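You operate a simulated robot arm through the tools that you are given. There is no shell and no other tool. Be economical: measure what you need, move in short steps, check, and stop when the job is done.

The job below is to be done with a simulated two-armed robot. You get a single attempt, and the scene is never put back.

TASK
The gear has stuck half way: crank it down by hand and pin it.
Fine: power stays off; lever to DOWN and drive to HAND first, drive back to MOTOR at the end.

It is judged by the outcome, as a careful person would: the job done as asked, and still so three seconds after it is handed in. It fails if anything else is knocked over, pushed out of place, dropped, spilled or broken.

THE ROBOT
Two 6-joint arms with fingered hands on one trunk, on a base that drives. Base frame: it is fixed to the floor where the robot stands at the start and does not move with it; the origin is under the middle of the robot, x ahead of it, y to its left, z up. Lengths are in m, angles in degrees, forces in N, time in s.
The left shoulder is at the start at [0.05, 0.17, 1.06], the right one opposite. With the tool pointing down near the work surface each hand reaches from about 0.46 to 0.76 m from the robot's upright axis, wherever it stands, measured 20 degrees to its own side. Places, roughly: drive knob [0.9, 0.1, 1.1]; gear crank [0.8, 0.1, 0.9]; gear leg [0.8, 0.6, 1]; gear lever [0.9, 0, 1.3]; gear power switch [0.9, 0.1, 1.3]. Payload 3.5 kg a hand.
Tool frame (each hand has its own): the origin (TCP) lies between the finger pads and is the grasp point; the fingertips stand 0.026 m ahead of it; z points along the fingers, y is the line along which they close. The gripper opens to 0.132 m. The gripper's body begins 0.073 m behind the TCP. The gripper is a hand of 3 fingers: y runs from the thumb to the fingers, the wrist lies at [0, 0, -0.234] in the tool frame, and closing takes about 1.5 s.
Orientation is that of the tool frame in the base frame, as a unit quaternion [w, x, y, z]. With the fingers straight down and closing along the base's y, the tool's x points along the base's -x, its y along +y and its z along -z.

THE INTERFACE
- The arms move only by the tool send_rows. It takes "left_plan", "right_plan" or both (then of equal length, played together; a hand with none holds still); each is a list of rows, each a list of 6 numbers: the shift along the tool's x, y, z in m, then the turn, a rotation vector about the tool's x, y, z in degrees. In form: [[dx, dy, dz, wx, wy, wz], ...]. A call has 1 to 10 rows; each row is the pose to reach, as a shift and turn from the pose commanded when the call began, along the tool's axes at that moment. "left_hand" and "right_hand" are, for a hand that has rows, the gripper command, from -1 (shut) to 1 (fully open), values between in proportion, set as the call begins (left out, the last holds). A row lasts 0.2 s, in which the tool goes at most 0.05 m and 8.6 degrees; a call with a longer step from one row to the next is refused whole, and so is a gripper value outside its range. A pose out of reach is approached as far as the arm can. The call stops where the force on the tool passes 70 N (or 10 N more than at its start, if that is more) or the arm is blocked; 0.2 s more then pass. The fingers move at their own pace (about 0.108 m/s each) and stop on an object; they squeeze with about 21 N. The grip force told is the motor's: it shows also when the fingers shut on nothing. Time passes only in rows, and 0.2 s behind the last, so rows that repeat a pose let the fingers close. The reply holds the time, the measured pose of the TCP, the force on the tool along the base axes, the opening and the grip force, in the units named above and with some noise, with the torque about the TCP (base axes, N m) and any sound that the robot's microphone picked up.
- Cameras (640 x 400 px; columns grow to the right, rows downward): "scene" is now at [0.0447, 0.0107, 1.6792]; the picture's right is [0.16, -0.99, 0.00], its down [-0.55, -0.09, -0.83] and it looks along [0.82, 0.13, -0.56] (base axes); focal length 262 px, centre (320, 200). "left" rides on the left gripper at [-0.062, 0.003, -0.092] in its tool frame; the picture's right is [-0.05, -1.00, 0.00], its down [0.83, -0.04, -0.56] and it looks along [0.55, -0.03, 0.83] (tool axes); focal length 230 px, centre (320, 200). "right" rides on the right gripper at [0.062, 0.003, -0.092] in its tool frame; the picture's right is [-0.05, 1.00, 0.00], its down [-0.83, -0.04, -0.56] and it looks along [-0.55, -0.03, 0.83] (tool axes); focal length 230 px, centre (320, 200). There is no depth. A picture from a camera that has moved, and an enlarged one, comes with that camera's place and axes in the base frame and with its lens. The place of the scene camera against the robot may be out by one fixed shift of up to 0.012 m in any direction.
- grab_frame(camera): a new picture of that camera. No time passes.
- move_column(by): slides the trunk up (or, below 0, down) by that many m; the arms and the scene camera ride with it, the base frame stays. It gives what a move gives, with no picture.
- base_move(legs): drives the robot by 1 to 6 legs, each [ahead, left, turn to the left] in m, m and degrees, along the robot's own axes; the way and the turn of a leg run together, so that a leg with both is an arc; at most 1.5 m and 180 degrees a leg. The arms and the cameras ride along, it lands a little off, and it stops where it bumps. It gives what a move gives.
- set_fingers(finger1, finger2, thumb_bend, hand): sets how far each is bent, from 0 (flat) to 1 (curled in); at 0.3 the hand is open as for a grip, at 0.7 the pads meet at the TCP. One left out holds its place. A second passes; each finger stops where it meets its share of the squeeze, and holds until it gets a number again. A gripper value or a shape takes the hand back. It gives what a move gives, with no picture; readings hold the bend of each and the force on the fingers (four entries, about 0 where the hand has none), thumb and palm.
- set_grasp(shape, hand): the hand has 3 fingers and takes this shape, open, in about a second: jaw (thumb against the fingers, like two jaws); tri (thumb and two fingers); tip (a fingertip pinch); poke (one finger out to press); point (the index stretched); flat (the hand flat); cup (the hand cupped); fist (a fist). The gripper value then closes the fingers along that shape, each until it touches; the sizes above hold for jaw. It gives what a move gives, with no picture.
- turn_head(pan, tilt): turns the head with the scene camera to pan (to the left, within 86 degrees either way) and tilt (down, from -29 to 69), counted from straight ahead of the robot. It gives what a move gives.
- enlarge(camera, box): a new picture of the part [left, top, right, bottom] of that camera's present view, enlarged. No time passes.
- job_done(): hands the job in; it is judged then, once.

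Work in short steps. Places have to be worked out from the pictures, the camera data and where the tool is seen: move nearer, look again, correct. Check each grasp and each placing, and mend what went wrong. You have 120 turns and 108 pictures in all, those below and enlarged ones among them. Open the grippers and draw the arms clear of the work before you hand the job in, unless the task says otherwise; then end with one line.

The tools are called after "Call:" as name(argument=value, ...) on one line, values as JSON. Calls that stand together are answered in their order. send_rows: Moves the arms, as the interface text tells. Its arguments: {"type":"object","properties":{"left_plan":{"type":"array","items":{"type":"array","items":{"type":"number"}}},"left_hand":{"type":"number"},"right_plan":{"type":"array","items":{"type":"array","items":{"type":"number"}}},"right_hand":{"type":"number"}},"required":[]} The other tools are called the same way: move_column (by) slides the trunk up or down; set_grasp (shape, hand) gives the hand a shape; set_fingers (finger1, finger2, thumb_bend, hand) moves the fingers one by one; base_move (legs) drives the base; turn_head (pan, tilt) turns the head that bears the scene camera; grab_frame (camera) takes a picture; enlarge (camera, box) takes an enlarged picture of a part of a camera's view; job_done () hands the job in.

At the start:

```text
time_s: 0.0
left_eef_pos: [0.5097, 0.3077, 1.1484]
left_orientation: [0.0, 0.0, 1.0, 0.0]
left_contact_force: [-0.6, -0.1, -1.0]
left_torque: [0.04, -0.02, 0.01]
left_grip_width: 0.1318
left_finger_force: 0.1
left_shape: jaw
left_bend: [0.3, 0.3, 0.3]
left_finger forces: [0.0, 0.0, 0.1, 0.0, 0.0, 0.1]
right_eef_pos: [0.5804, -0.113, 0.9997]
right_orientation: [0.0, 0.0, 1.0, -0.001]
right_contact_force: [0.4, -0.3, -0.8]
right_torque: [-0.01, 0.01, 0.0]
right_grip_width: 0.1318
right_finger_force: 0.1
right_shape: jaw
right_bend: [0.3, 0.3, 0.3]
right_finger forces: [0.0, 0.0, 0.0, 0.0, 0.0, 0.1]
trunk travel left (down, up): [-0.675, 0.035]
robot x, y, heading: [0.004, 0.0011, 0.1]
head pan, tilt: [9.2, 34.0]
```

scene: 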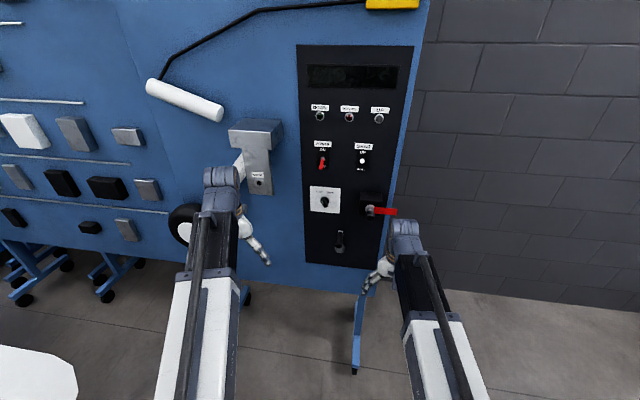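
right: 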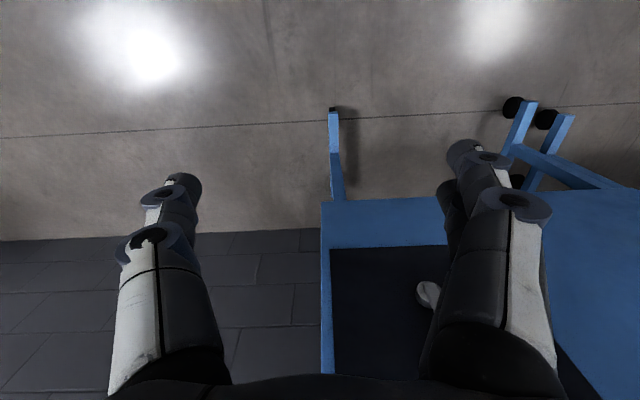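
left: 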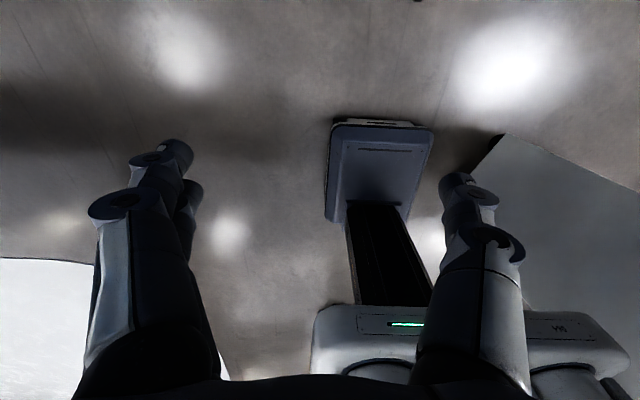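

I start by enlarging the panel and the leg to read the labels.

Call:
enlarge(camera="scene", box=[290, 40, 430, 180])

Call:
enlarge(camera="scene", box=[290, 130, 430, 270])

Call:
enlarge(camera="scene", box=[130, 60, 310, 280])

```text
2.86 times, centred on (360, 110) of scene
camera zoom: at [0.0447, 0.0107, 1.6792], right [0.16, -0.99, 0.0], down [-0.55, -0.09, -0.83], along [0.82, 0.13, -0.56], focal length 748 px, centre (206, 457)
```

zoom: 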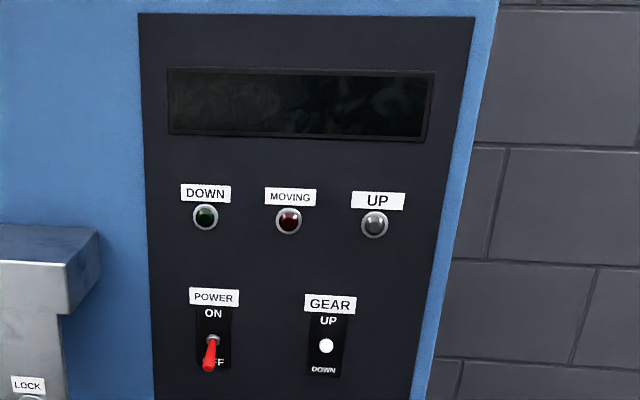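

```text
2.86 times, centred on (360, 200) of scene
camera zoom: at [0.0447, 0.0107, 1.6792], right [0.16, -0.99, 0.0], down [-0.55, -0.09, -0.83], along [0.82, 0.13, -0.56], focal length 748 px, centre (206, 200)
```

zoom: 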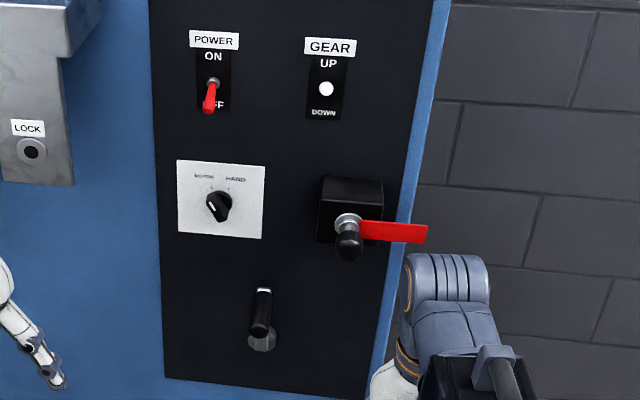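

```text
1.82 times, centred on (220, 170) of scene
camera zoom: at [0.0447, 0.0107, 1.6792], right [0.16, -0.99, 0.0], down [-0.55, -0.09, -0.83], along [0.82, 0.13, -0.56], focal length 476 px, centre (502, 254)
```

zoom: 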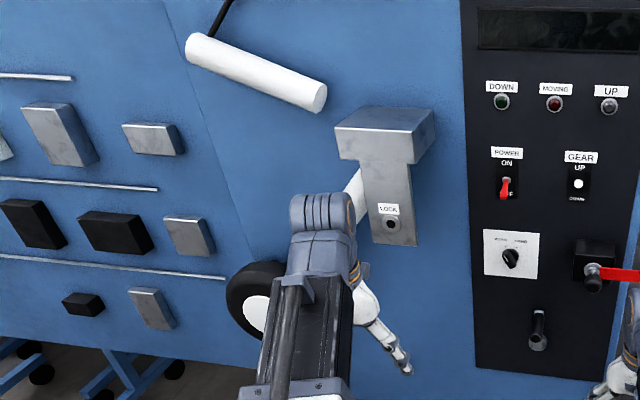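

The controls are readable: power is OFF, the lever is up or mid, the knob seems to be at MOTOR, and the red-flagged pin is in its holder. I start turning both hands to point forward at the panel.

Call:
send_rows(left_plan=[[-0.015, 0, 0, 0, -8.5, 0], [-0.03, 0, 0, 0, -17, 0], [-0.045, 0, 0, 0, -25.5, 0], [-0.06, 0, 0, 0, -34, 0], [-0.075, 0, 0, 0, -42.5, 0], [-0.08, 0, 0, 0, -51, 0]], right_plan=[[-0.01, 0, 0, 0, -8.5, 0], [-0.02, 0, 0, 0, -17, 0], [-0.03, 0, 0, 0, -25.5, 0], [-0.04, 0, 0, 0, -34, 0], [-0.05, 0, 0, 0, -42.5, 0], [-0.06, 0, 0, 0, -51, 0]])

```text
time_s: 1.4
left_eef_pos: [0.6136, 0.3164, 1.1566]
left_orientation: [0.432, 0.0, 0.902, 0.0]
left_contact_force: [0.7, 0.0, 0.8]
left_torque: [0.01, -0.04, 0.01]
left_grip_width: 0.132
left_finger_force: 0.1
left_shape: jaw
left_bend: [0.3, 0.3, 0.3]
left_finger forces: [0.1, 0.0, 0.0, 0.0, 0.0, 0.0]
left hand out of reach, approached as far as the arm can: row 6
right_eef_pos: [0.6488, -0.1108, 0.9979]
right_orientation: [0.431, 0.0, 0.902, 0.001]
right_contact_force: [-0.6, 0.4, 0.5]
right_torque: [0.01, -0.02, -0.01]
right_grip_width: 0.132
right_finger_force: 0.0
right_shape: jaw
right_bend: [0.3, 0.3, 0.3]
right_finger forces: [0.0, 0.0, 0.1, 0.0, 0.0, 0.0]
right hand out of reach, approached as far as the arm can: row 6
trunk travel left (down, up): [-0.675, 0.035]
robot x, y, heading: [-0.0019, 0.0046, -0.3]
head pan, tilt: [9.2, 34.0]
```

Folding this close seems near the inner reach limit. I back the base up a little so the arms can extend forward.

Call:
base_move(legs=[[-0.2, 0, 0]])

Call:
send_rows(left_plan=[[-0.02, 0, 0.02, 0, -8, 0], [-0.03, 0, 0.05, 0, -16, 0], [-0.04, 0, 0.08, 0, -24, 0], [-0.05, 0, 0.1, 0, -32, 0], [-0.06, 0, 0.12, 0, -39, 0]], right_plan=[[-0.02, 0, 0.02, 0, -8, 0], [-0.04, 0, 0.04, 0, -16, 0], [-0.06, 0, 0.06, 0, -24, 0], [-0.08, 0, 0.08, 0, -32, 0], [-0.09, 0, 0.09, 0, -39, 0]])

Call:
grab_frame(camera="scene")

```text
time_s: 3.0
left_eef_pos: [0.4093, 0.317, 1.1585]
left_orientation: [0.432, 0.0, 0.902, -0.001]
left_contact_force: [1.1, 0.3, 1.0]
left_torque: [-0.01, 0.0, 0.0]
left_grip_width: 0.1316
left_finger_force: 0.2
left_shape: jaw
left_bend: [0.3, 0.3, 0.3]
left_finger forces: [0.0, 0.1, 0.0, 0.0, 0.0, 0.0]
right_eef_pos: [0.4469, -0.1111, 0.9988]
right_orientation: [0.43, 0.0, 0.903, 0.0]
right_contact_force: [-0.3, -0.7, -0.9]
right_torque: [0.05, 0.05, 0.0]
right_grip_width: 0.132
right_finger_force: 0.1
right_shape: jaw
right_bend: [0.3, 0.3, 0.3]
right_finger forces: [0.0, 0.0, 0.0, 0.0, 0.0, 0.0]
trunk travel left (down, up): [-0.675, 0.035]
robot x, y, heading: [-0.2041, 0.0033, 0.0]
head pan, tilt: [9.2, 34.0]
```

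```text
time_s: 4.2
left_eef_pos: [0.5415, 0.3161, 1.125]
left_orientation: [0.706, 0.0, 0.708, 0.0]
left_contact_force: [-0.3, 0.2, 0.9]
left_torque: [0.03, 0.01, 0.03]
left_grip_width: 0.1322
left_finger_force: 0.1
left_shape: jaw
left_bend: [0.3, 0.3, 0.3]
left_finger forces: [0.0, 0.0, 0.0, 0.0, 0.1, 0.0]
right_eef_pos: [0.5756, -0.1131, 1.0107]
right_orientation: [0.705, 0.012, 0.709, 0.006]
right_contact_force: [0.1, 0.6, 1.3]
right_torque: [-0.07, 0.05, -0.12]
right_grip_width: 0.132
right_finger_force: 0.2
right_shape: jaw
right_bend: [0.3, 0.3, 0.3]
right_finger forces: [0.0, 0.0, 0.0, 0.0, 0.0, 0.0]
right hand out of reach, approached as far as the arm can: row 3, 4
trunk travel left (down, up): [-0.675, 0.035]
robot x, y, heading: [-0.1976, -0.001, 0.1]
head pan, tilt: [9.2, 34.0]
```

```text
101 pictures are left
camera scene: at [-0.1561, 0.0108, 1.6792], right [0.16, -0.99, 0.0], down [-0.55, -0.09, -0.83], along [0.82, 0.13, -0.56], focal length 262 px, centre (320, 200)
```

scene: 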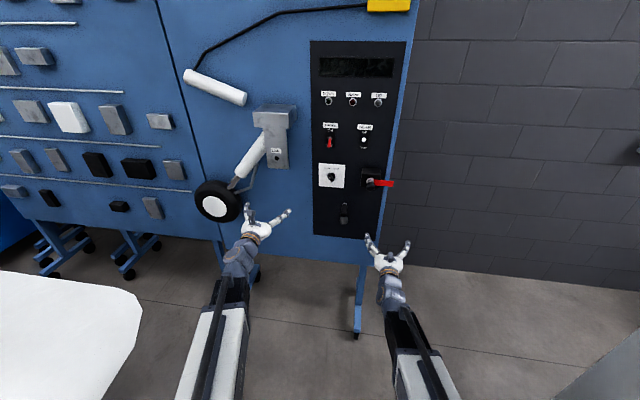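

Both hands now point forward. With a second viewpoint I can triangulate, so I enlarge the panel and leg.

Call:
enlarge(camera="scene", box=[300, 80, 420, 240])

Call:
enlarge(camera="scene", box=[180, 90, 310, 230])

Call:
grab_frame(camera="right")

Call:
grab_frame(camera="left")

```text
2.50 times, centred on (360, 160) of scene
camera zoom: at [-0.1561, 0.0108, 1.6792], right [0.16, -0.99, 0.0], down [-0.55, -0.09, -0.83], along [0.82, 0.13, -0.56], focal length 655 px, centre (220, 300)
```

zoom: 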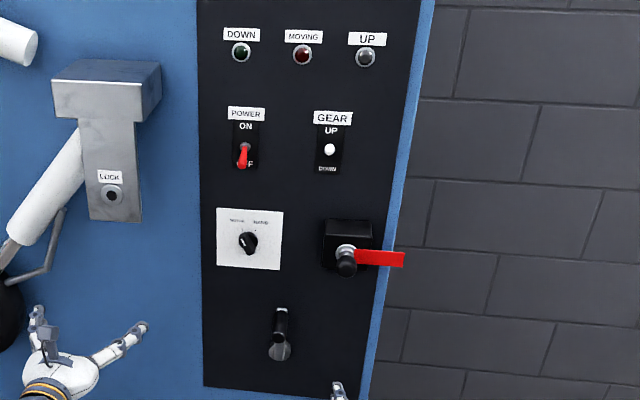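

```text
2.86 times, centred on (245, 160) of scene
camera zoom: at [-0.1561, 0.0108, 1.6792], right [0.16, -0.99, 0.0], down [-0.55, -0.09, -0.83], along [0.82, 0.13, -0.56], focal length 748 px, centre (534, 314)
```

zoom: 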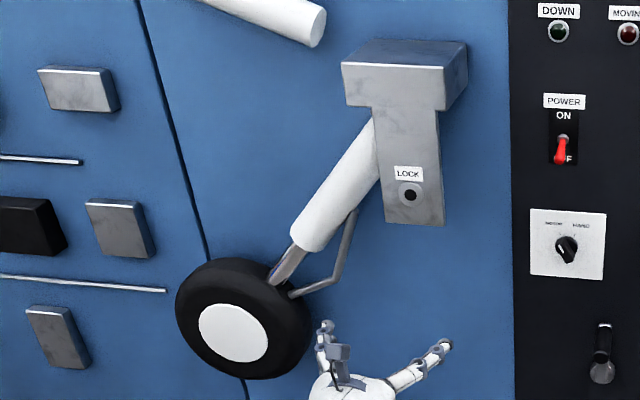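

```text
98 pictures are left
camera right: at [0.4831, -0.1079, 0.9493], right [0.01, 1.0, 0.08], down [-0.55, -0.06, 0.83], along [0.83, -0.05, 0.55], focal length 230 px, centre (320, 200)
```

right: 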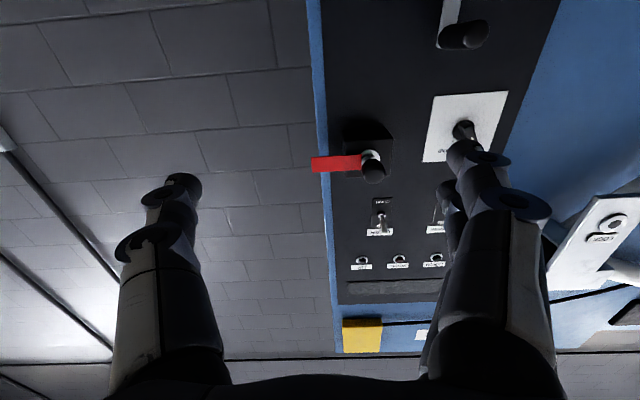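

```text
97 pictures are left
camera left: at [0.4499, 0.3201, 1.1871], right [0.0, -1.0, 0.05], down [-0.56, -0.04, -0.83], along [0.83, -0.03, -0.56], focal length 230 px, centre (320, 200)
```

left: 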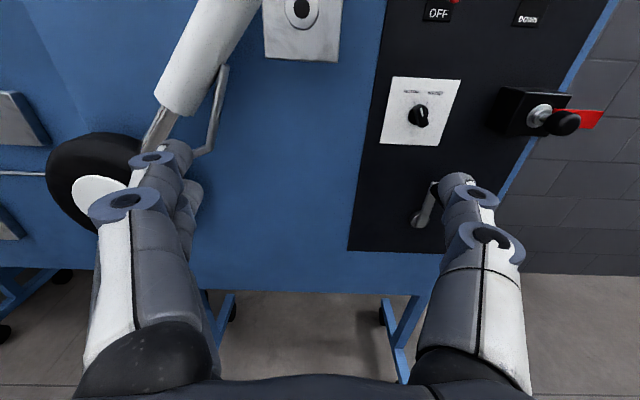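

I zoom on the knob and lever.

Call:
enlarge(camera="left", box=[370, 60, 480, 160])

Call:
enlarge(camera="right", box=[330, 180, 450, 280])

Call:
enlarge(camera="scene", box=[318, 118, 388, 168])

Call:
enlarge(camera="right", box=[420, 0, 520, 60])

```text
4.00 times, centred on (425, 110) of left
camera zoom: at [0.4499, 0.3201, 1.1871], right [0.0, -1.0, 0.05], down [-0.56, -0.04, -0.83], along [0.83, -0.03, -0.56], focal length 920 px, centre (-100, 560)
```

zoom: 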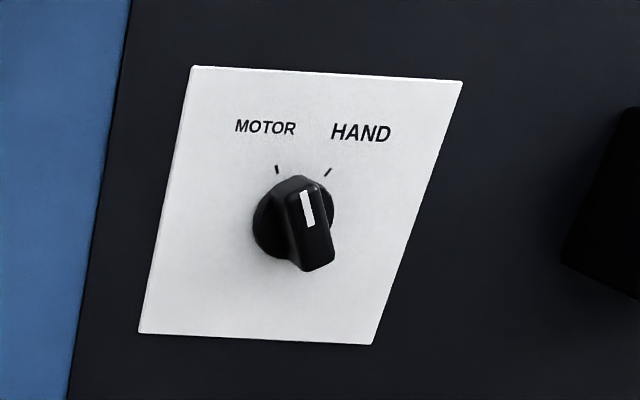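

```text
4.00 times, centred on (390, 230) of right
camera zoom: at [0.4831, -0.1079, 0.9493], right [0.01, 1.0, 0.08], down [-0.55, -0.06, 0.83], along [0.83, -0.05, 0.55], focal length 920 px, centre (40, 80)
```

zoom: 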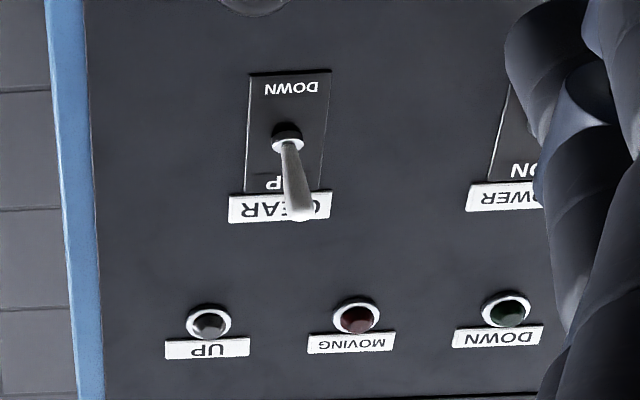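

```text
8.00 times, centred on (353, 143) of scene
camera zoom: at [-0.1561, 0.0108, 1.6792], right [0.16, -0.99, 0.0], down [-0.55, -0.09, -0.83], along [0.82, 0.13, -0.56], focal length 2095 px, centre (56, 656)
```

zoom: 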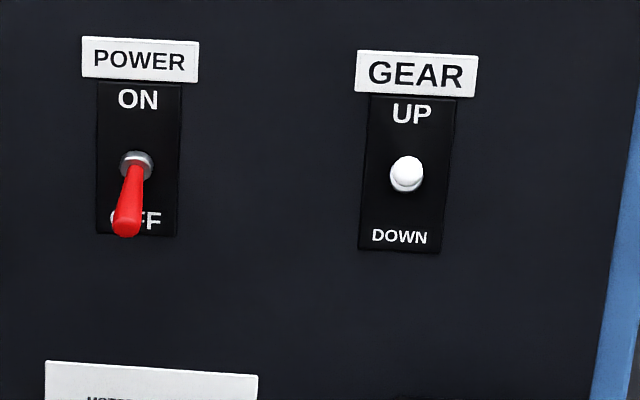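

```text
6.40 times, centred on (470, 30) of right
camera zoom: at [0.4831, -0.1079, 0.9493], right [0.01, 1.0, 0.08], down [-0.55, -0.06, 0.83], along [0.83, -0.05, 0.55], focal length 1472 px, centre (-640, 1288)
```

zoom: 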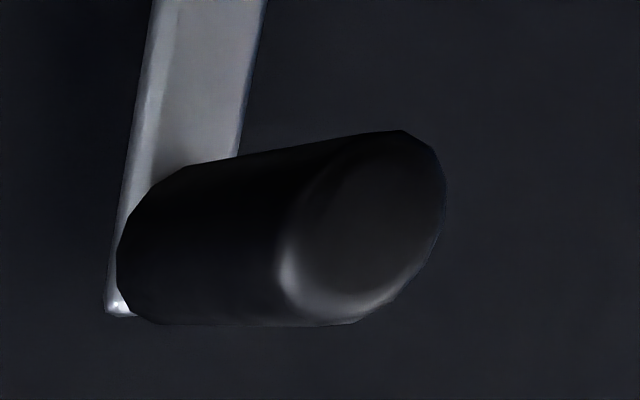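

The lever stands UP (tip about [0.86, 0.00, 1.294]) and the knob is at MOTOR (about [0.88, 0.13, 1.095]). I move the base forward 0.12 m, raise the right hand above the lever and close its fingers.

Call:
base_move(legs=[[0.12, 0, 0]])

Call:
send_rows(right_plan=[[-0.04, 0.01, 0, 0, 0, 0], [-0.08, 0.03, 0, 0, 0, 0], [-0.12, 0.05, 0, 0, 0, 0], [-0.16, 0.07, 0, 0, 0, 0], [-0.2, 0.085, 0, 0, 0, 0], [-0.24, 0.1, 0, 0, 0, 0], [-0.28, 0.11, 0, 0, 0, 0], [-0.32, 0.115, 0, 0, 0, 0], [-0.34, 0.115, 0, 0, 0, 0]], right_hand=-1)

Call:
grab_frame(camera="scene")

Call:
grab_frame(camera="right")

```text
time_s: 5.5
left_eef_pos: [0.6655, 0.3159, 1.1259]
left_orientation: [0.708, 0.0, 0.707, 0.0]
left_contact_force: [0.0, 0.0, 0.6]
left_torque: [-0.03, -0.01, -0.04]
left_grip_width: 0.132
left_finger_force: 0.1
left_shape: jaw
left_bend: [0.3, 0.3, 0.3]
left_finger forces: [0.0, 0.1, 0.0, 0.1, 0.1, 0.0]
right_eef_pos: [0.6991, -0.1113, 1.0104]
right_orientation: [0.706, 0.001, 0.708, -0.001]
right_contact_force: [0.9, -0.4, 0.4]
right_torque: [-0.03, 0.0, 0.0]
right_grip_width: 0.132
right_finger_force: 0.2
right_shape: jaw
right_bend: [0.3, 0.3, 0.3]
right_finger forces: [0.0, 0.0, 0.0, 0.0, 0.0, 0.0]
trunk travel left (down, up): [-0.675, 0.035]
robot x, y, heading: [-0.0778, 0.0005, 0.1]
head pan, tilt: [9.2, 34.0]
```

```text
time_s: 7.5
left_eef_pos: [0.6635, 0.3164, 1.1252]
left_orientation: [0.707, 0.001, 0.707, -0.001]
left_contact_force: [0.5, 0.2, 0.3]
left_torque: [0.03, 0.01, -0.04]
left_grip_width: 0.1319
left_finger_force: 0.0
left_shape: jaw
left_bend: [0.3, 0.3, 0.3]
left_finger forces: [0.1, 0.0, 0.1, 0.0, 0.0, 0.0]
right_eef_pos: [0.699, 0.0034, 1.3522]
right_orientation: [0.706, 0.0, 0.708, 0.0]
right_contact_force: [0.1, 0.3, 0.1]
right_torque: [0.01, 0.01, -0.02]
right_grip_width: 0.0
right_finger_force: 21.1
right_shape: jaw
right_bend: [0.63, 0.63, 0.66]
right_finger forces: [0.1, 0.0, 0.0, 0.0, 0.1, 0.1]
trunk travel left (down, up): [-0.675, 0.035]
robot x, y, heading: [-0.0838, 0.0007, 0.1]
head pan, tilt: [9.2, 34.0]
```

```text
92 pictures are left
camera scene: at [-0.0343, 0.0107, 1.6791], right [0.16, -0.99, 0.0], down [-0.55, -0.09, -0.83], along [0.82, 0.13, -0.56], focal length 262 px, centre (320, 200)
```

scene: 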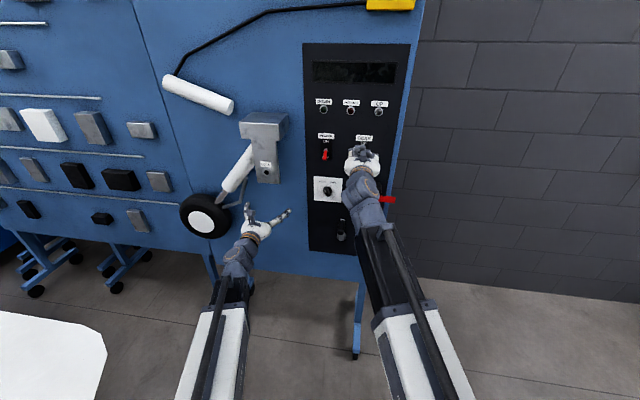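

```text
91 pictures are left
camera right: at [0.6063, 0.0074, 1.2914], right [0.0, 1.0, 0.05], down [-0.55, -0.04, 0.83], along [0.83, -0.03, 0.55], focal length 230 px, centre (320, 200)
```

right: 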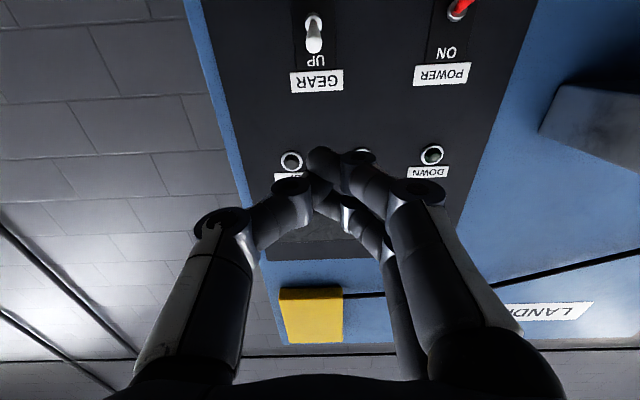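

The right fingers are closed and above the lever line; triangulation agrees. I move in over the toggle.

Call:
send_rows(right_plan=[[0, -0.001, 0.05, 0, 0, 0], [0, -0.002, 0.1, 0, 0, 0], [0, -0.002, 0.13, 0, 0, 0], [0, -0.002, 0.145, 0, 0, 0], [0.01, -0.002, 0.145, 0, 0, 0], [0.01, -0.002, 0.145, 0, 0, 0]])

Call:
grab_frame(camera="right")

Call:
enlarge(camera="scene", box=[310, 90, 420, 190])

```text
time_s: 8.8
left_eef_pos: [0.6634, 0.3167, 1.1266]
left_orientation: [0.707, 0.0, 0.707, 0.0]
left_contact_force: [-0.6, -0.4, 0.0]
left_torque: [-0.01, -0.01, -0.01]
left_grip_width: 0.132
left_finger_force: 0.0
left_shape: jaw
left_bend: [0.3, 0.3, 0.3]
left_finger forces: [0.0, 0.1, 0.0, 0.1, 0.0, 0.1]
right_eef_pos: [0.8442, 0.0012, 1.3417]
right_orientation: [0.707, 0.001, 0.708, -0.001]
right_contact_force: [0.4, -0.2, -0.1]
right_torque: [0.02, 0.01, -0.03]
right_grip_width: 0.0001
right_finger_force: 20.5
right_shape: jaw
right_bend: [0.63, 0.63, 0.66]
right_finger forces: [0.1, 0.0, 0.0, 0.0, 0.0, 0.0]
trunk travel left (down, up): [-0.675, 0.035]
robot x, y, heading: [-0.0802, -0.0005, -0.1]
head pan, tilt: [9.2, 34.0]
```

```text
90 pictures are left
camera right: at [0.7505, 0.0043, 1.28], right [0.0, 1.0, 0.05], down [-0.55, -0.04, 0.83], along [0.83, -0.03, 0.55], focal length 230 px, centre (320, 200)
```

right: 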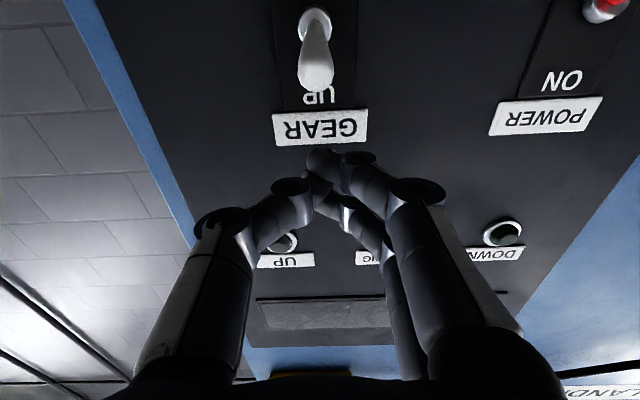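

```text
4.00 times, centred on (365, 140) of scene
camera zoom: at [-0.0342, 0.0107, 1.6792], right [0.16, -0.99, 0.0], down [-0.55, -0.09, -0.83], along [0.82, 0.13, -0.56], focal length 1048 px, centre (140, 440)
```

zoom: 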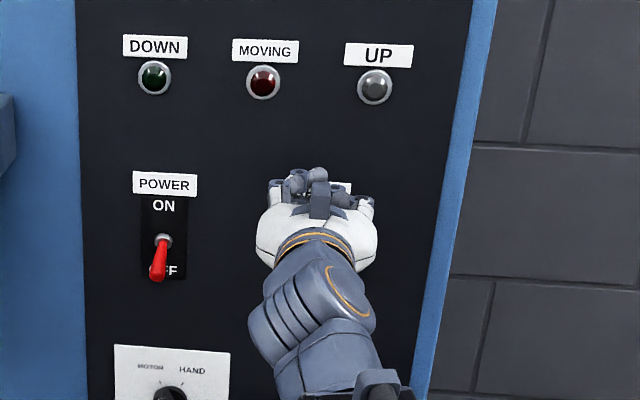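

The fingers line up with the toggle; I press down slowly.

Call:
send_rows(right_plan=[[0.01, 0, 0.004, 0, 0, 0], [0.02, 0, 0.004, 0, 0, 0], [0.03, 0, 0.004, 0, 0, 0], [0.04, 0, 0.004, 0, 0, 0], [0.05, 0, 0.004, 0, 0, 0], [0.058, 0, 0.004, 0, 0, 0]])

Call:
grab_frame(camera="right")

```text
time_s: 10.2
left_eef_pos: [0.6641, 0.3159, 1.1272]
left_orientation: [0.707, 0.0, 0.707, 0.0]
left_contact_force: [-0.3, -0.3, -0.6]
left_torque: [0.0, -0.05, -0.04]
left_grip_width: 0.1319
left_finger_force: 0.1
left_shape: jaw
left_bend: [0.3, 0.3, 0.3]
left_finger forces: [0.0, 0.0, 0.1, 0.0, 0.0, 0.1]
right_eef_pos: [0.847, 0.0018, 1.2825]
right_orientation: [0.707, 0.0, 0.707, 0.0]
right_contact_force: [-0.5, -0.5, -0.2]
right_torque: [0.03, -0.02, 0.0]
right_grip_width: 0.0002
right_finger_force: 20.8
right_shape: jaw
right_bend: [0.63, 0.63, 0.66]
right_finger forces: [0.0, 0.0, 0.1, 0.0, 0.0, 0.1]
trunk travel left (down, up): [-0.675, 0.035]
robot x, y, heading: [-0.0808, 0.0016, 0.3]
head pan, tilt: [9.2, 34.0]
```

```text
88 pictures are left
camera right: at [0.7535, 0.0047, 1.2212], right [0.0, 1.0, 0.05], down [-0.55, -0.04, 0.83], along [0.83, -0.03, 0.55], focal length 230 px, centre (320, 200)
```

right: 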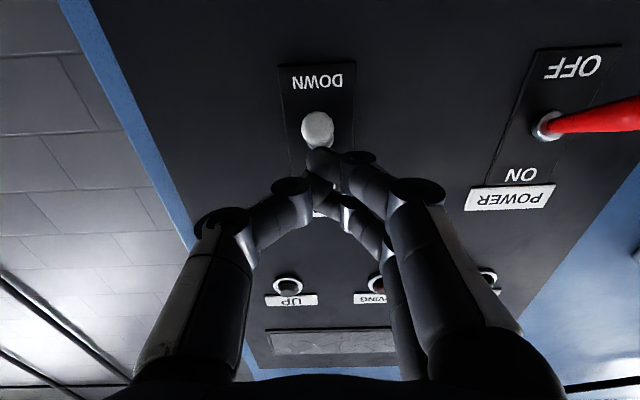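

The toggle tip now appears below its base, so it has flipped to DOWN. I back off and check.

Call:
send_rows(right_plan=[[-0.015, 0, 0, 0, 0, 0], [-0.02, 0, -0.04, 0, 0, 0], [-0.02, 0, -0.09, 0, 0, 0], [-0.02, -0.03, -0.14, 0, 0, 0], [-0.0, -0.08, -0.16, 0, 0, 0], [0.03, -0.12, -0.16, 0, 0, 0]])

Call:
enlarge(camera="scene", box=[310, 90, 420, 260])

Call:
grab_frame(camera="left")

```text
refused: row 4 steps farther than a row can; nothing moved
```

```text
2.35 times, centred on (365, 175) of scene
camera zoom: at [-0.0341, 0.0108, 1.6791], right [0.16, -0.99, 0.0], down [-0.55, -0.09, -0.83], along [0.82, 0.13, -0.56], focal length 616 px, centre (214, 259)
```

zoom: 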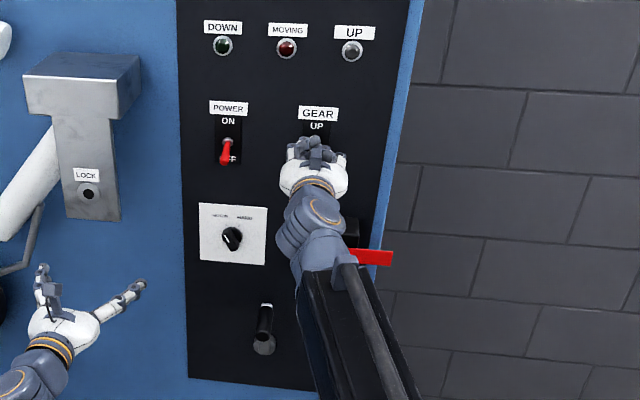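

```text
86 pictures are left
camera left: at [0.5718, 0.3198, 1.1881], right [0.0, -1.0, 0.05], down [-0.56, -0.04, -0.83], along [0.83, -0.03, -0.55], focal length 230 px, centre (320, 200)
```

left: 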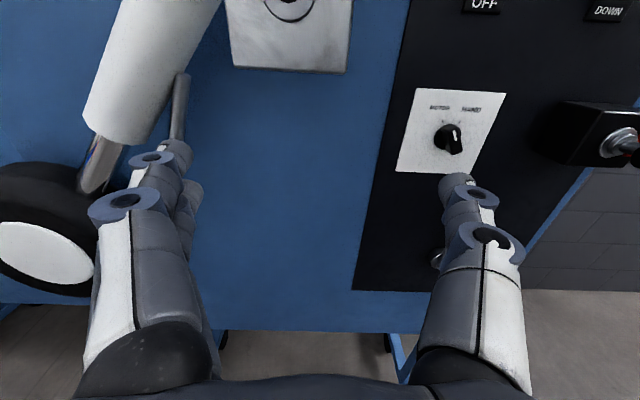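

One step was too long; I resend it smoother.

Call:
send_rows(right_plan=[[-0.015, 0, 0, 0, 0, 0], [-0.02, 0, -0.04, 0, 0, 0], [-0.02, 0, -0.085, 0, 0, 0], [-0.02, -0.01, -0.13, 0, 0, 0], [-0.0, -0.04, -0.16, 0, 0, 0], [0.03, -0.08, -0.16, 0, 0, 0], [0.05, -0.12, -0.16, 0, 0, 0]])

Call:
enlarge(camera="scene", box=[310, 110, 390, 170])

```text
time_s: 11.8
left_eef_pos: [0.6632, 0.3148, 1.1273]
left_orientation: [0.707, -0.001, 0.707, 0.0]
left_contact_force: [-0.8, -0.6, -0.3]
left_torque: [-0.01, 0.0, -0.01]
left_grip_width: 0.1319
left_finger_force: 0.0
left_shape: jaw
left_bend: [0.3, 0.3, 0.3]
left_finger forces: [0.1, 0.0, 0.0, 0.0, 0.0, 0.1]
right_eef_pos: [0.6853, -0.1184, 1.2348]
right_orientation: [0.707, -0.001, 0.707, 0.001]
right_contact_force: [-0.9, 0.0, -0.2]
right_torque: [0.01, 0.0, 0.0]
right_grip_width: 0.0001
right_finger_force: 21.2
right_shape: jaw
right_bend: [0.63, 0.63, 0.66]
right_finger forces: [0.1, 0.0, 0.0, 0.0, 0.0, 0.0]
trunk travel left (down, up): [-0.675, 0.035]
robot x, y, heading: [-0.0776, 0.0044, -0.2]
head pan, tilt: [9.2, 34.0]
```

```text
6.67 times, centred on (350, 140) of scene
camera zoom: at [-0.0342, 0.0104, 1.6792], right [0.16, -0.99, 0.0], down [-0.55, -0.09, -0.83], along [0.82, 0.13, -0.56], focal length 1746 px, centre (120, 600)
```

zoom: 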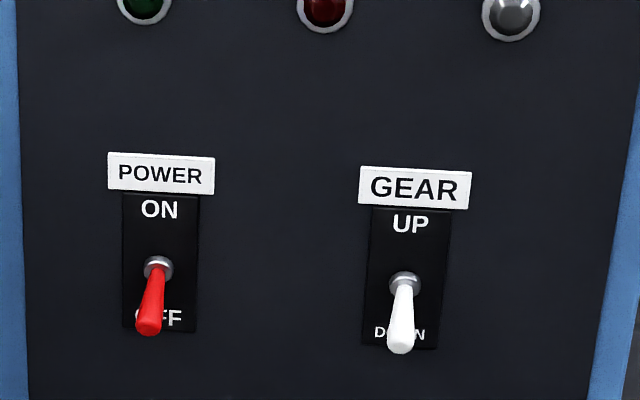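

The lever is DOWN and power is still OFF. Next I bring the left hand in front of the knob (about [0.9, 0.125, 1.09]) at stand-off, rolled −30° to match the pointer, and look.

Call:
send_rows(left_plan=[[0.005, -0.045, 0, 0, 0, -5], [0.01, -0.09, 0, 0, 0, -12], [0.02, -0.135, 0, 0, 0, -20], [0.03, -0.175, 0.02, 0, 0, -27], [0.035, -0.19, 0.05, 0, 0, -30], [0.037, -0.19, 0.08, 0, 0, -30]])

Call:
grab_frame(camera="left")

Call:
enlarge(camera="scene", box=[280, 130, 400, 260])

```text
time_s: 13.2
left_eef_pos: [0.7464, 0.1583, 1.1003]
left_orientation: [0.674, -0.169, 0.691, -0.199]
left_contact_force: [0.3, -0.4, 0.7]
left_torque: [-0.02, -0.02, -0.02]
left_grip_width: 0.1317
left_finger_force: 0.0
left_shape: jaw
left_bend: [0.3, 0.3, 0.3]
left_finger forces: [0.0, 0.0, 0.0, 0.1, 0.0, 0.1]
left hand out of reach, approached as far as the arm can: row 3, 4, 5, 6
right_eef_pos: [0.6859, -0.1179, 1.2337]
right_orientation: [0.707, 0.001, 0.707, -0.001]
right_contact_force: [0.8, -0.4, 0.0]
right_torque: [-0.02, -0.02, -0.02]
right_grip_width: 0.0
right_finger_force: 21.1
right_shape: jaw
right_bend: [0.63, 0.63, 0.66]
right_finger forces: [0.0, 0.1, 0.0, 0.1, 0.0, 0.1]
trunk travel left (down, up): [-0.675, 0.035]
robot x, y, heading: [-0.0764, -0.0004, 0.0]
head pan, tilt: [9.2, 34.0]
```

```text
84 pictures are left
camera left: at [0.6568, 0.1967, 1.1525], right [-0.03, -0.84, 0.55], down [-0.58, -0.43, -0.69], along [0.81, -0.34, -0.48], focal length 230 px, centre (320, 200)
```

left: 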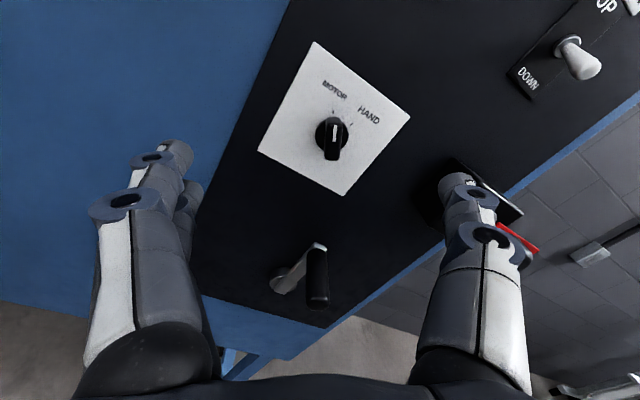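

```text
3.08 times, centred on (340, 195) of scene
camera zoom: at [-0.0339, 0.0108, 1.6791], right [0.16, -0.99, 0.0], down [-0.55, -0.09, -0.83], along [0.82, 0.13, -0.56], focal length 806 px, centre (258, 215)
```

zoom: 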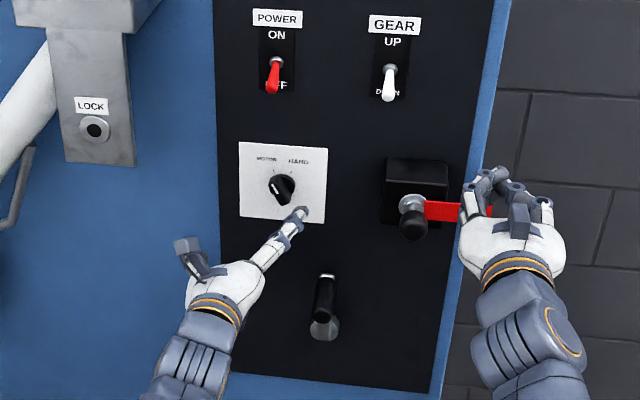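

The knob is clear and its stripe matches the −30° roll. The left hand can't cross this far right, so I shift the base 0.15 m to the right and re-centre the left hand on the knob.

Call:
base_move(legs=[[0, -0.15, 0]])

Call:
send_rows(left_plan=[[0, 0, -0.01, 0, 0, 0], [0, 0, -0.01, 0, 0, 0]])

```text
time_s: 14.6
left_eef_pos: [0.7454, 0.0085, 1.1008]
left_orientation: [0.675, -0.168, 0.691, -0.197]
left_contact_force: [-0.2, 0.3, 0.4]
left_torque: [0.01, 0.01, 0.0]
left_grip_width: 0.1319
left_finger_force: 0.0
left_shape: jaw
left_bend: [0.3, 0.3, 0.3]
left_finger forces: [0.0, 0.0, 0.0, 0.0, 0.1, 0.0]
right_eef_pos: [0.6878, -0.2676, 1.2337]
right_orientation: [0.707, 0.001, 0.708, -0.001]
right_contact_force: [0.5, -0.2, -0.6]
right_torque: [-0.01, 0.01, 0.01]
right_grip_width: 0.0001
right_finger_force: 20.9
right_shape: jaw
right_bend: [0.63, 0.63, 0.66]
right_finger forces: [0.0, 0.1, 0.1, 0.1, 0.0, 0.0]
trunk travel left (down, up): [-0.675, 0.035]
robot x, y, heading: [-0.0809, -0.149, -0.0]
head pan, tilt: [9.2, 34.0]
```

```text
time_s: 15.2
left_eef_pos: [0.7364, 0.0095, 1.1001]
left_orientation: [0.675, -0.169, 0.691, -0.197]
left_contact_force: [0.0, 0.3, 0.5]
left_torque: [0.0, 0.0, -0.05]
left_grip_width: 0.1323
left_finger_force: 0.0
left_shape: jaw
left_bend: [0.3, 0.3, 0.3]
left_finger forces: [0.0, 0.0, 0.0, 0.1, 0.0, 0.0]
right_eef_pos: [0.6863, -0.2671, 1.2348]
right_orientation: [0.706, 0.001, 0.708, -0.001]
right_contact_force: [-0.1, -0.6, -0.1]
right_torque: [0.02, -0.02, -0.02]
right_grip_width: 0.0
right_finger_force: 20.7
right_shape: jaw
right_bend: [0.63, 0.63, 0.66]
right_finger forces: [0.1, 0.0, 0.0, 0.0, 0.0, 0.1]
trunk travel left (down, up): [-0.675, 0.035]
robot x, y, heading: [-0.079, -0.1452, -0.0]
head pan, tilt: [9.2, 34.0]
```

The left hand moved with the base. I shift it in front of the knob at stand-off x≈0.79 and look.

Call:
send_rows(left_plan=[[-0.018, 0.037, 0.01, -0.6, -0.6, 0], [-0.036, 0.073, 0.02, -1.2, -1.2, 0], [-0.053, 0.11, 0.03, -1.9, -1.9, 0], [-0.053, 0.11, 0.05, -1.9, -1.9, 0]])

Call:
grab_frame(camera="left")

Call:
enlarge(camera="scene", box=[240, 130, 360, 260])

```text
time_s: 16.2
left_eef_pos: [0.793, 0.128, 1.0899]
left_orientation: [0.683, -0.183, 0.683, -0.183]
left_contact_force: [-0.2, -0.3, 0.0]
left_torque: [-0.03, 0.04, 0.04]
left_grip_width: 0.1317
left_finger_force: 0.1
left_shape: jaw
left_bend: [0.3, 0.3, 0.3]
left_finger forces: [0.0, 0.1, 0.0, 0.1, 0.0, 0.0]
right_eef_pos: [0.6865, -0.2681, 1.2358]
right_orientation: [0.707, 0.0, 0.707, 0.0]
right_contact_force: [0.5, 0.8, -0.3]
right_torque: [0.04, -0.01, 0.0]
right_grip_width: 0.0
right_finger_force: 20.1
right_shape: jaw
right_bend: [0.63, 0.63, 0.66]
right_finger forces: [0.1, 0.0, 0.0, 0.1, 0.0, 0.1]
trunk travel left (down, up): [-0.675, 0.035]
robot x, y, heading: [-0.0765, -0.1455, -0.1]
head pan, tilt: [9.2, 34.0]
```

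```text
82 pictures are left
camera left: at [0.6999, 0.1632, 1.1417], right [0.0, -0.84, 0.54], down [-0.56, -0.45, -0.7], along [0.83, -0.3, -0.47], focal length 230 px, centre (320, 200)
```

left: 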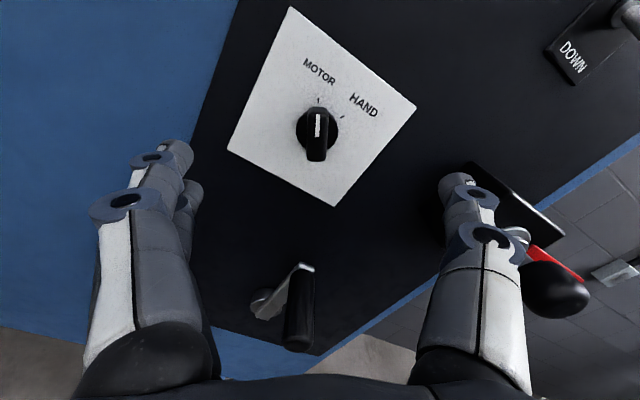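

```text
3.08 times, centred on (300, 195) of scene
camera zoom: at [-0.0339, -0.1382, 1.6791], right [0.16, -0.99, 0.0], down [-0.55, -0.09, -0.83], along [0.82, 0.13, -0.56], focal length 806 px, centre (382, 215)
```

zoom: 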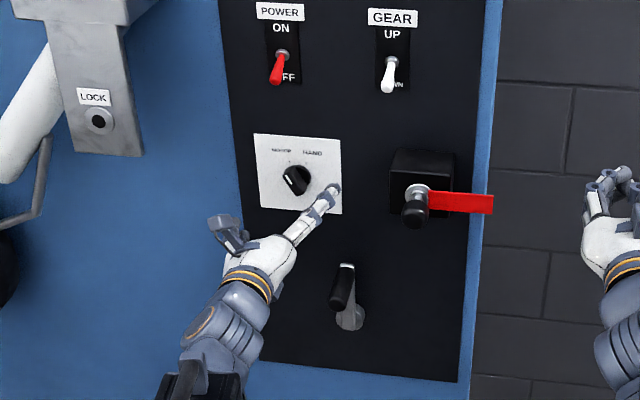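

The knob is about 7 mm off in tool −x. I correct, advance so the pads straddle the knob, then look before closing.

Call:
send_rows(left_plan=[[-0.006, 0.002, 0.02, 0, 0, 0], [-0.006, 0.003, 0.04, 0, 0, 0], [-0.006, 0.003, 0.055, 0, 0, 0], [-0.006, 0.003, 0.062, 0, 0, 0]], left_hand=0.2)

Call:
grab_frame(camera="left")

```text
time_s: 17.2
left_eef_pos: [0.8528, 0.1357, 1.0949]
left_orientation: [0.683, -0.182, 0.683, -0.184]
left_contact_force: [-0.3, -0.6, -0.2]
left_torque: [-0.01, 0.0, -0.01]
left_grip_width: 0.0797
left_finger_force: 0.0
left_shape: jaw
left_bend: [0.71, 0.71, 0.71]
left_finger forces: [0.1, 0.0, 0.0, 0.0, 0.0, 0.0]
right_eef_pos: [0.6865, -0.2667, 1.2341]
right_orientation: [0.706, 0.0, 0.708, 0.0]
right_contact_force: [-0.3, 0.8, -0.3]
right_torque: [-0.02, 0.04, 0.0]
right_grip_width: 0.0004
right_finger_force: 21.1
right_shape: jaw
right_bend: [0.63, 0.63, 0.66]
right_finger forces: [0.1, 0.1, 0.0, 0.0, 0.1, 0.1]
trunk travel left (down, up): [-0.675, 0.035]
robot x, y, heading: [-0.0779, -0.1506, 0.1]
head pan, tilt: [9.2, 34.0]
```

```text
80 pictures are left
camera left: at [0.761, 0.1686, 1.1463], right [0.0, -0.84, 0.54], down [-0.55, -0.45, -0.7], along [0.83, -0.3, -0.47], focal length 230 px, centre (320, 200)
```

left: 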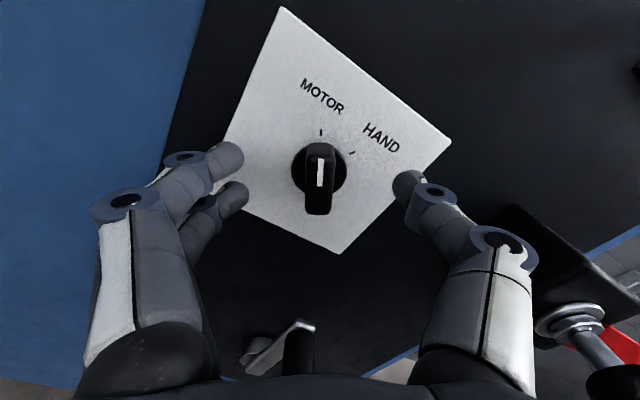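

Triangulating again puts the knob front at x≈0.895, [y 0.131, z 1.087]. I correct and advance 25 mm.

Call:
send_rows(left_plan=[[0.005, 0, 0.005, 0, 0, 0], [0.008, 0, 0.015, 0, 0, 0], [0.008, 0, 0.022, 0, 0, 0], [0.008, 0, 0.026, 0, 0, 0]], left_hand=0.1)

Call:
grab_frame(camera="left")

```text
time_s: 18.2
left_eef_pos: [0.8774, 0.1305, 1.0875]
left_orientation: [0.683, -0.184, 0.683, -0.182]
left_contact_force: [-18.0, -1.6, -3.6]
left_torque: [-0.16, 0.53, 0.75]
left_grip_width: 0.0729
left_finger_force: 0.1
left_shape: jaw
left_bend: [0.73, 0.73, 0.7]
left_finger forces: [9.5, 9.4, 0.1, 0.0, 0.0, 0.0]
right_eef_pos: [0.6837, -0.2669, 1.2353]
right_orientation: [0.707, 0.0, 0.707, 0.0]
right_contact_force: [-0.8, -0.1, 0.0]
right_torque: [-0.02, 0.01, -0.01]
right_grip_width: 0.0
right_finger_force: 20.7
right_shape: jaw
right_bend: [0.63, 0.63, 0.66]
right_finger forces: [0.0, 0.0, 0.0, 0.0, 0.1, 0.0]
trunk travel left (down, up): [-0.675, 0.035]
robot x, y, heading: [-0.0791, -0.1465, 0.1]
head pan, tilt: [9.2, 34.0]
```

```text
79 pictures are left
camera left: at [0.7853, 0.1647, 1.1396], right [0.0, -0.84, 0.54], down [-0.55, -0.45, -0.7], along [0.83, -0.3, -0.47], focal length 230 px, centre (320, 200)
```

left: 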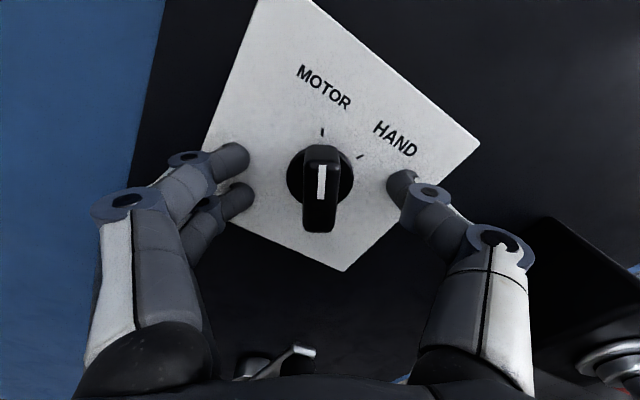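

The fingertips touch the plate (18 N). I back off 4 mm and close on the knob.

Call:
send_rows(left_plan=[[0.0, 0, -0.005, 0, 0, 0], [0.0, 0, -0.005, 0, 0, 0], [0, 0, -0.005, 0, 0, 0], [0, 0, -0.005, 0, 0, 0], [0, 0, -0.005, 0, 0, 0], [0, 0, -0.005, 0, 0, 0]], left_hand=-1)

Call:
grab_frame(camera="left")

```text
time_s: 19.6
left_eef_pos: [0.8748, 0.1255, 1.0893]
left_orientation: [0.684, -0.181, 0.682, -0.184]
left_contact_force: [1.3, -19.2, 13.3]
left_torque: [0.07, -0.3, -0.42]
left_grip_width: 0.0086
left_finger_force: 21.0
left_shape: jaw
left_bend: [0.75, 0.75, 0.63]
left_finger forces: [4.2, 4.6, 0.0, 0.1, 30.9, 0.0]
right_eef_pos: [0.6862, -0.2703, 1.235]
right_orientation: [0.707, 0.001, 0.708, 0.001]
right_contact_force: [0.2, 0.1, 0.6]
right_torque: [0.03, 0.01, 0.0]
right_grip_width: 0.0
right_finger_force: 20.9
right_shape: jaw
right_bend: [0.63, 0.63, 0.66]
right_finger forces: [0.0, 0.0, 0.0, 0.0, 0.1, 0.1]
trunk travel left (down, up): [-0.675, 0.035]
robot x, y, heading: [-0.0769, -0.1506, 0.1]
head pan, tilt: [9.2, 34.0]
```

```text
78 pictures are left
camera left: at [0.7819, 0.1601, 1.1417], right [-0.01, -0.84, 0.54], down [-0.55, -0.45, -0.7], along [0.83, -0.3, -0.46], focal length 230 px, centre (320, 200)
```

left: 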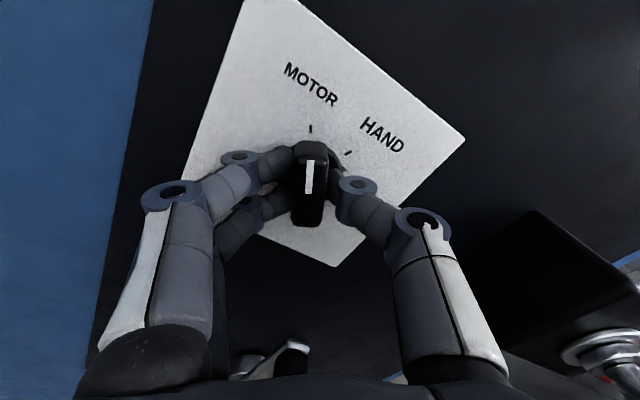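

The knob is gripped with slight side load. I relieve that by 5 mm and turn clockwise 60°.

Call:
send_rows(left_plan=[[0, -0.005, 0, 0, 0, 0], [0, -0.005, 0, 0, 0, 8], [0.0, -0.005, 0, 0, 0, 16], [0.0, -0.004, 0, 0, 0, 24], [0.001, -0.004, 0, 0, 0, 32], [0.001, -0.003, 0, 0, 0, 40], [0.001, -0.002, 0, 0, 0, 48], [0.001, -0.001, 0, 0, 0, 56], [0.001, -0.001, 0, 0, 0, 61]])

Call:
grab_frame(camera="left")

```text
time_s: 21.6
left_eef_pos: [0.8738, 0.1275, 1.0852]
left_orientation: [0.68, 0.19, 0.682, 0.19]
left_contact_force: [-16.9, -17.1, -16.1]
left_torque: [-0.18, 0.33, -0.51]
left_grip_width: 0.0088
left_finger_force: 21.0
left_shape: jaw
left_bend: [0.75, 0.75, 0.64]
left_finger forces: [6.2, 4.7, 0.0, 0.0, 46.6, 0.0]
right_eef_pos: [0.6864, -0.2674, 1.2341]
right_orientation: [0.707, 0.001, 0.707, -0.001]
right_contact_force: [-1.0, 0.1, -0.1]
right_torque: [-0.01, 0.01, -0.02]
right_grip_width: 0.0
right_finger_force: 20.8
right_shape: jaw
right_bend: [0.63, 0.63, 0.66]
right_finger forces: [0.0, 0.0, 0.1, 0.0, 0.0, 0.0]
trunk travel left (down, up): [-0.675, 0.035]
robot x, y, heading: [-0.0818, -0.1496, -0.4]
head pan, tilt: [9.2, 34.0]
```

```text
77 pictures are left
camera left: at [0.7826, 0.0992, 1.1394], right [0.0, -0.88, -0.47], down [-0.56, 0.39, -0.73], along [0.83, 0.26, -0.49], focal length 230 px, centre (320, 200)
```

left: 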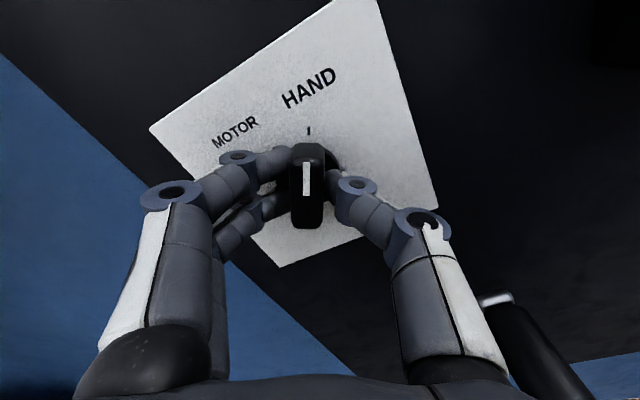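

The pointer lines up with HAND. I open the hand and withdraw straight back.

Call:
send_rows(left_plan=[[0, -0.001, 0, 0, 0, 0], [0, -0.003, 0, 0, 0, 0], [0, -0.003, 0, 0, 0, 0], [0, -0.003, -0.04, 0, 0, 0], [0, -0.003, -0.08, 0, 0, 0], [0, -0.003, -0.12, 0, 0, 0], [0, -0.003, -0.16, 0, 0, 0]], left_hand=0.6)

Call:
enlarge(camera="scene", box=[240, 120, 380, 260])

Call:
grab_frame(camera="left")

```text
time_s: 23.2
left_eef_pos: [0.7149, 0.1268, 1.0861]
left_orientation: [0.682, 0.189, 0.681, 0.188]
left_contact_force: [-0.8, 0.0, 0.1]
left_torque: [-0.03, -0.02, -0.01]
left_grip_width: 0.1054
left_finger_force: 0.1
left_shape: jaw
left_bend: [0.59, 0.59, 0.56]
left_finger forces: [0.0, 0.0, 0.1, 0.0, 0.0, 0.0]
right_eef_pos: [0.6854, -0.2672, 1.2341]
right_orientation: [0.706, 0.0, 0.708, 0.0]
right_contact_force: [0.3, 0.4, -0.2]
right_torque: [0.01, -0.02, -0.02]
right_grip_width: 0.0001
right_finger_force: 21.3
right_shape: jaw
right_bend: [0.63, 0.63, 0.66]
right_finger forces: [0.1, 0.1, 0.0, 0.1, 0.1, 0.1]
trunk travel left (down, up): [-0.675, 0.035]
robot x, y, heading: [-0.0792, -0.1492, 0.1]
head pan, tilt: [9.2, 34.0]
```

```text
2.86 times, centred on (310, 190) of scene
camera zoom: at [-0.0346, -0.1383, 1.6792], right [0.16, -0.99, 0.0], down [-0.55, -0.09, -0.83], along [0.82, 0.13, -0.56], focal length 748 px, centre (349, 229)
```

zoom: 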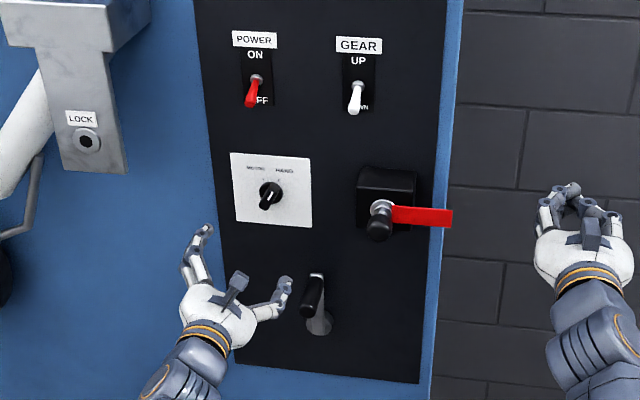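

```text
75 pictures are left
camera left: at [0.6227, 0.0989, 1.1397], right [0.0, -0.88, -0.47], down [-0.56, 0.39, -0.73], along [0.83, 0.26, -0.49], focal length 230 px, centre (320, 200)
```

left: 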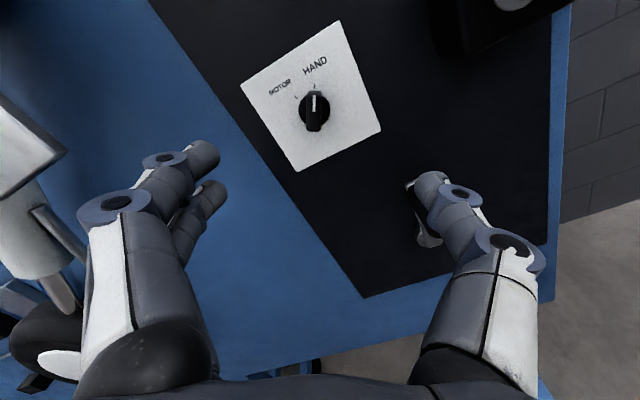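

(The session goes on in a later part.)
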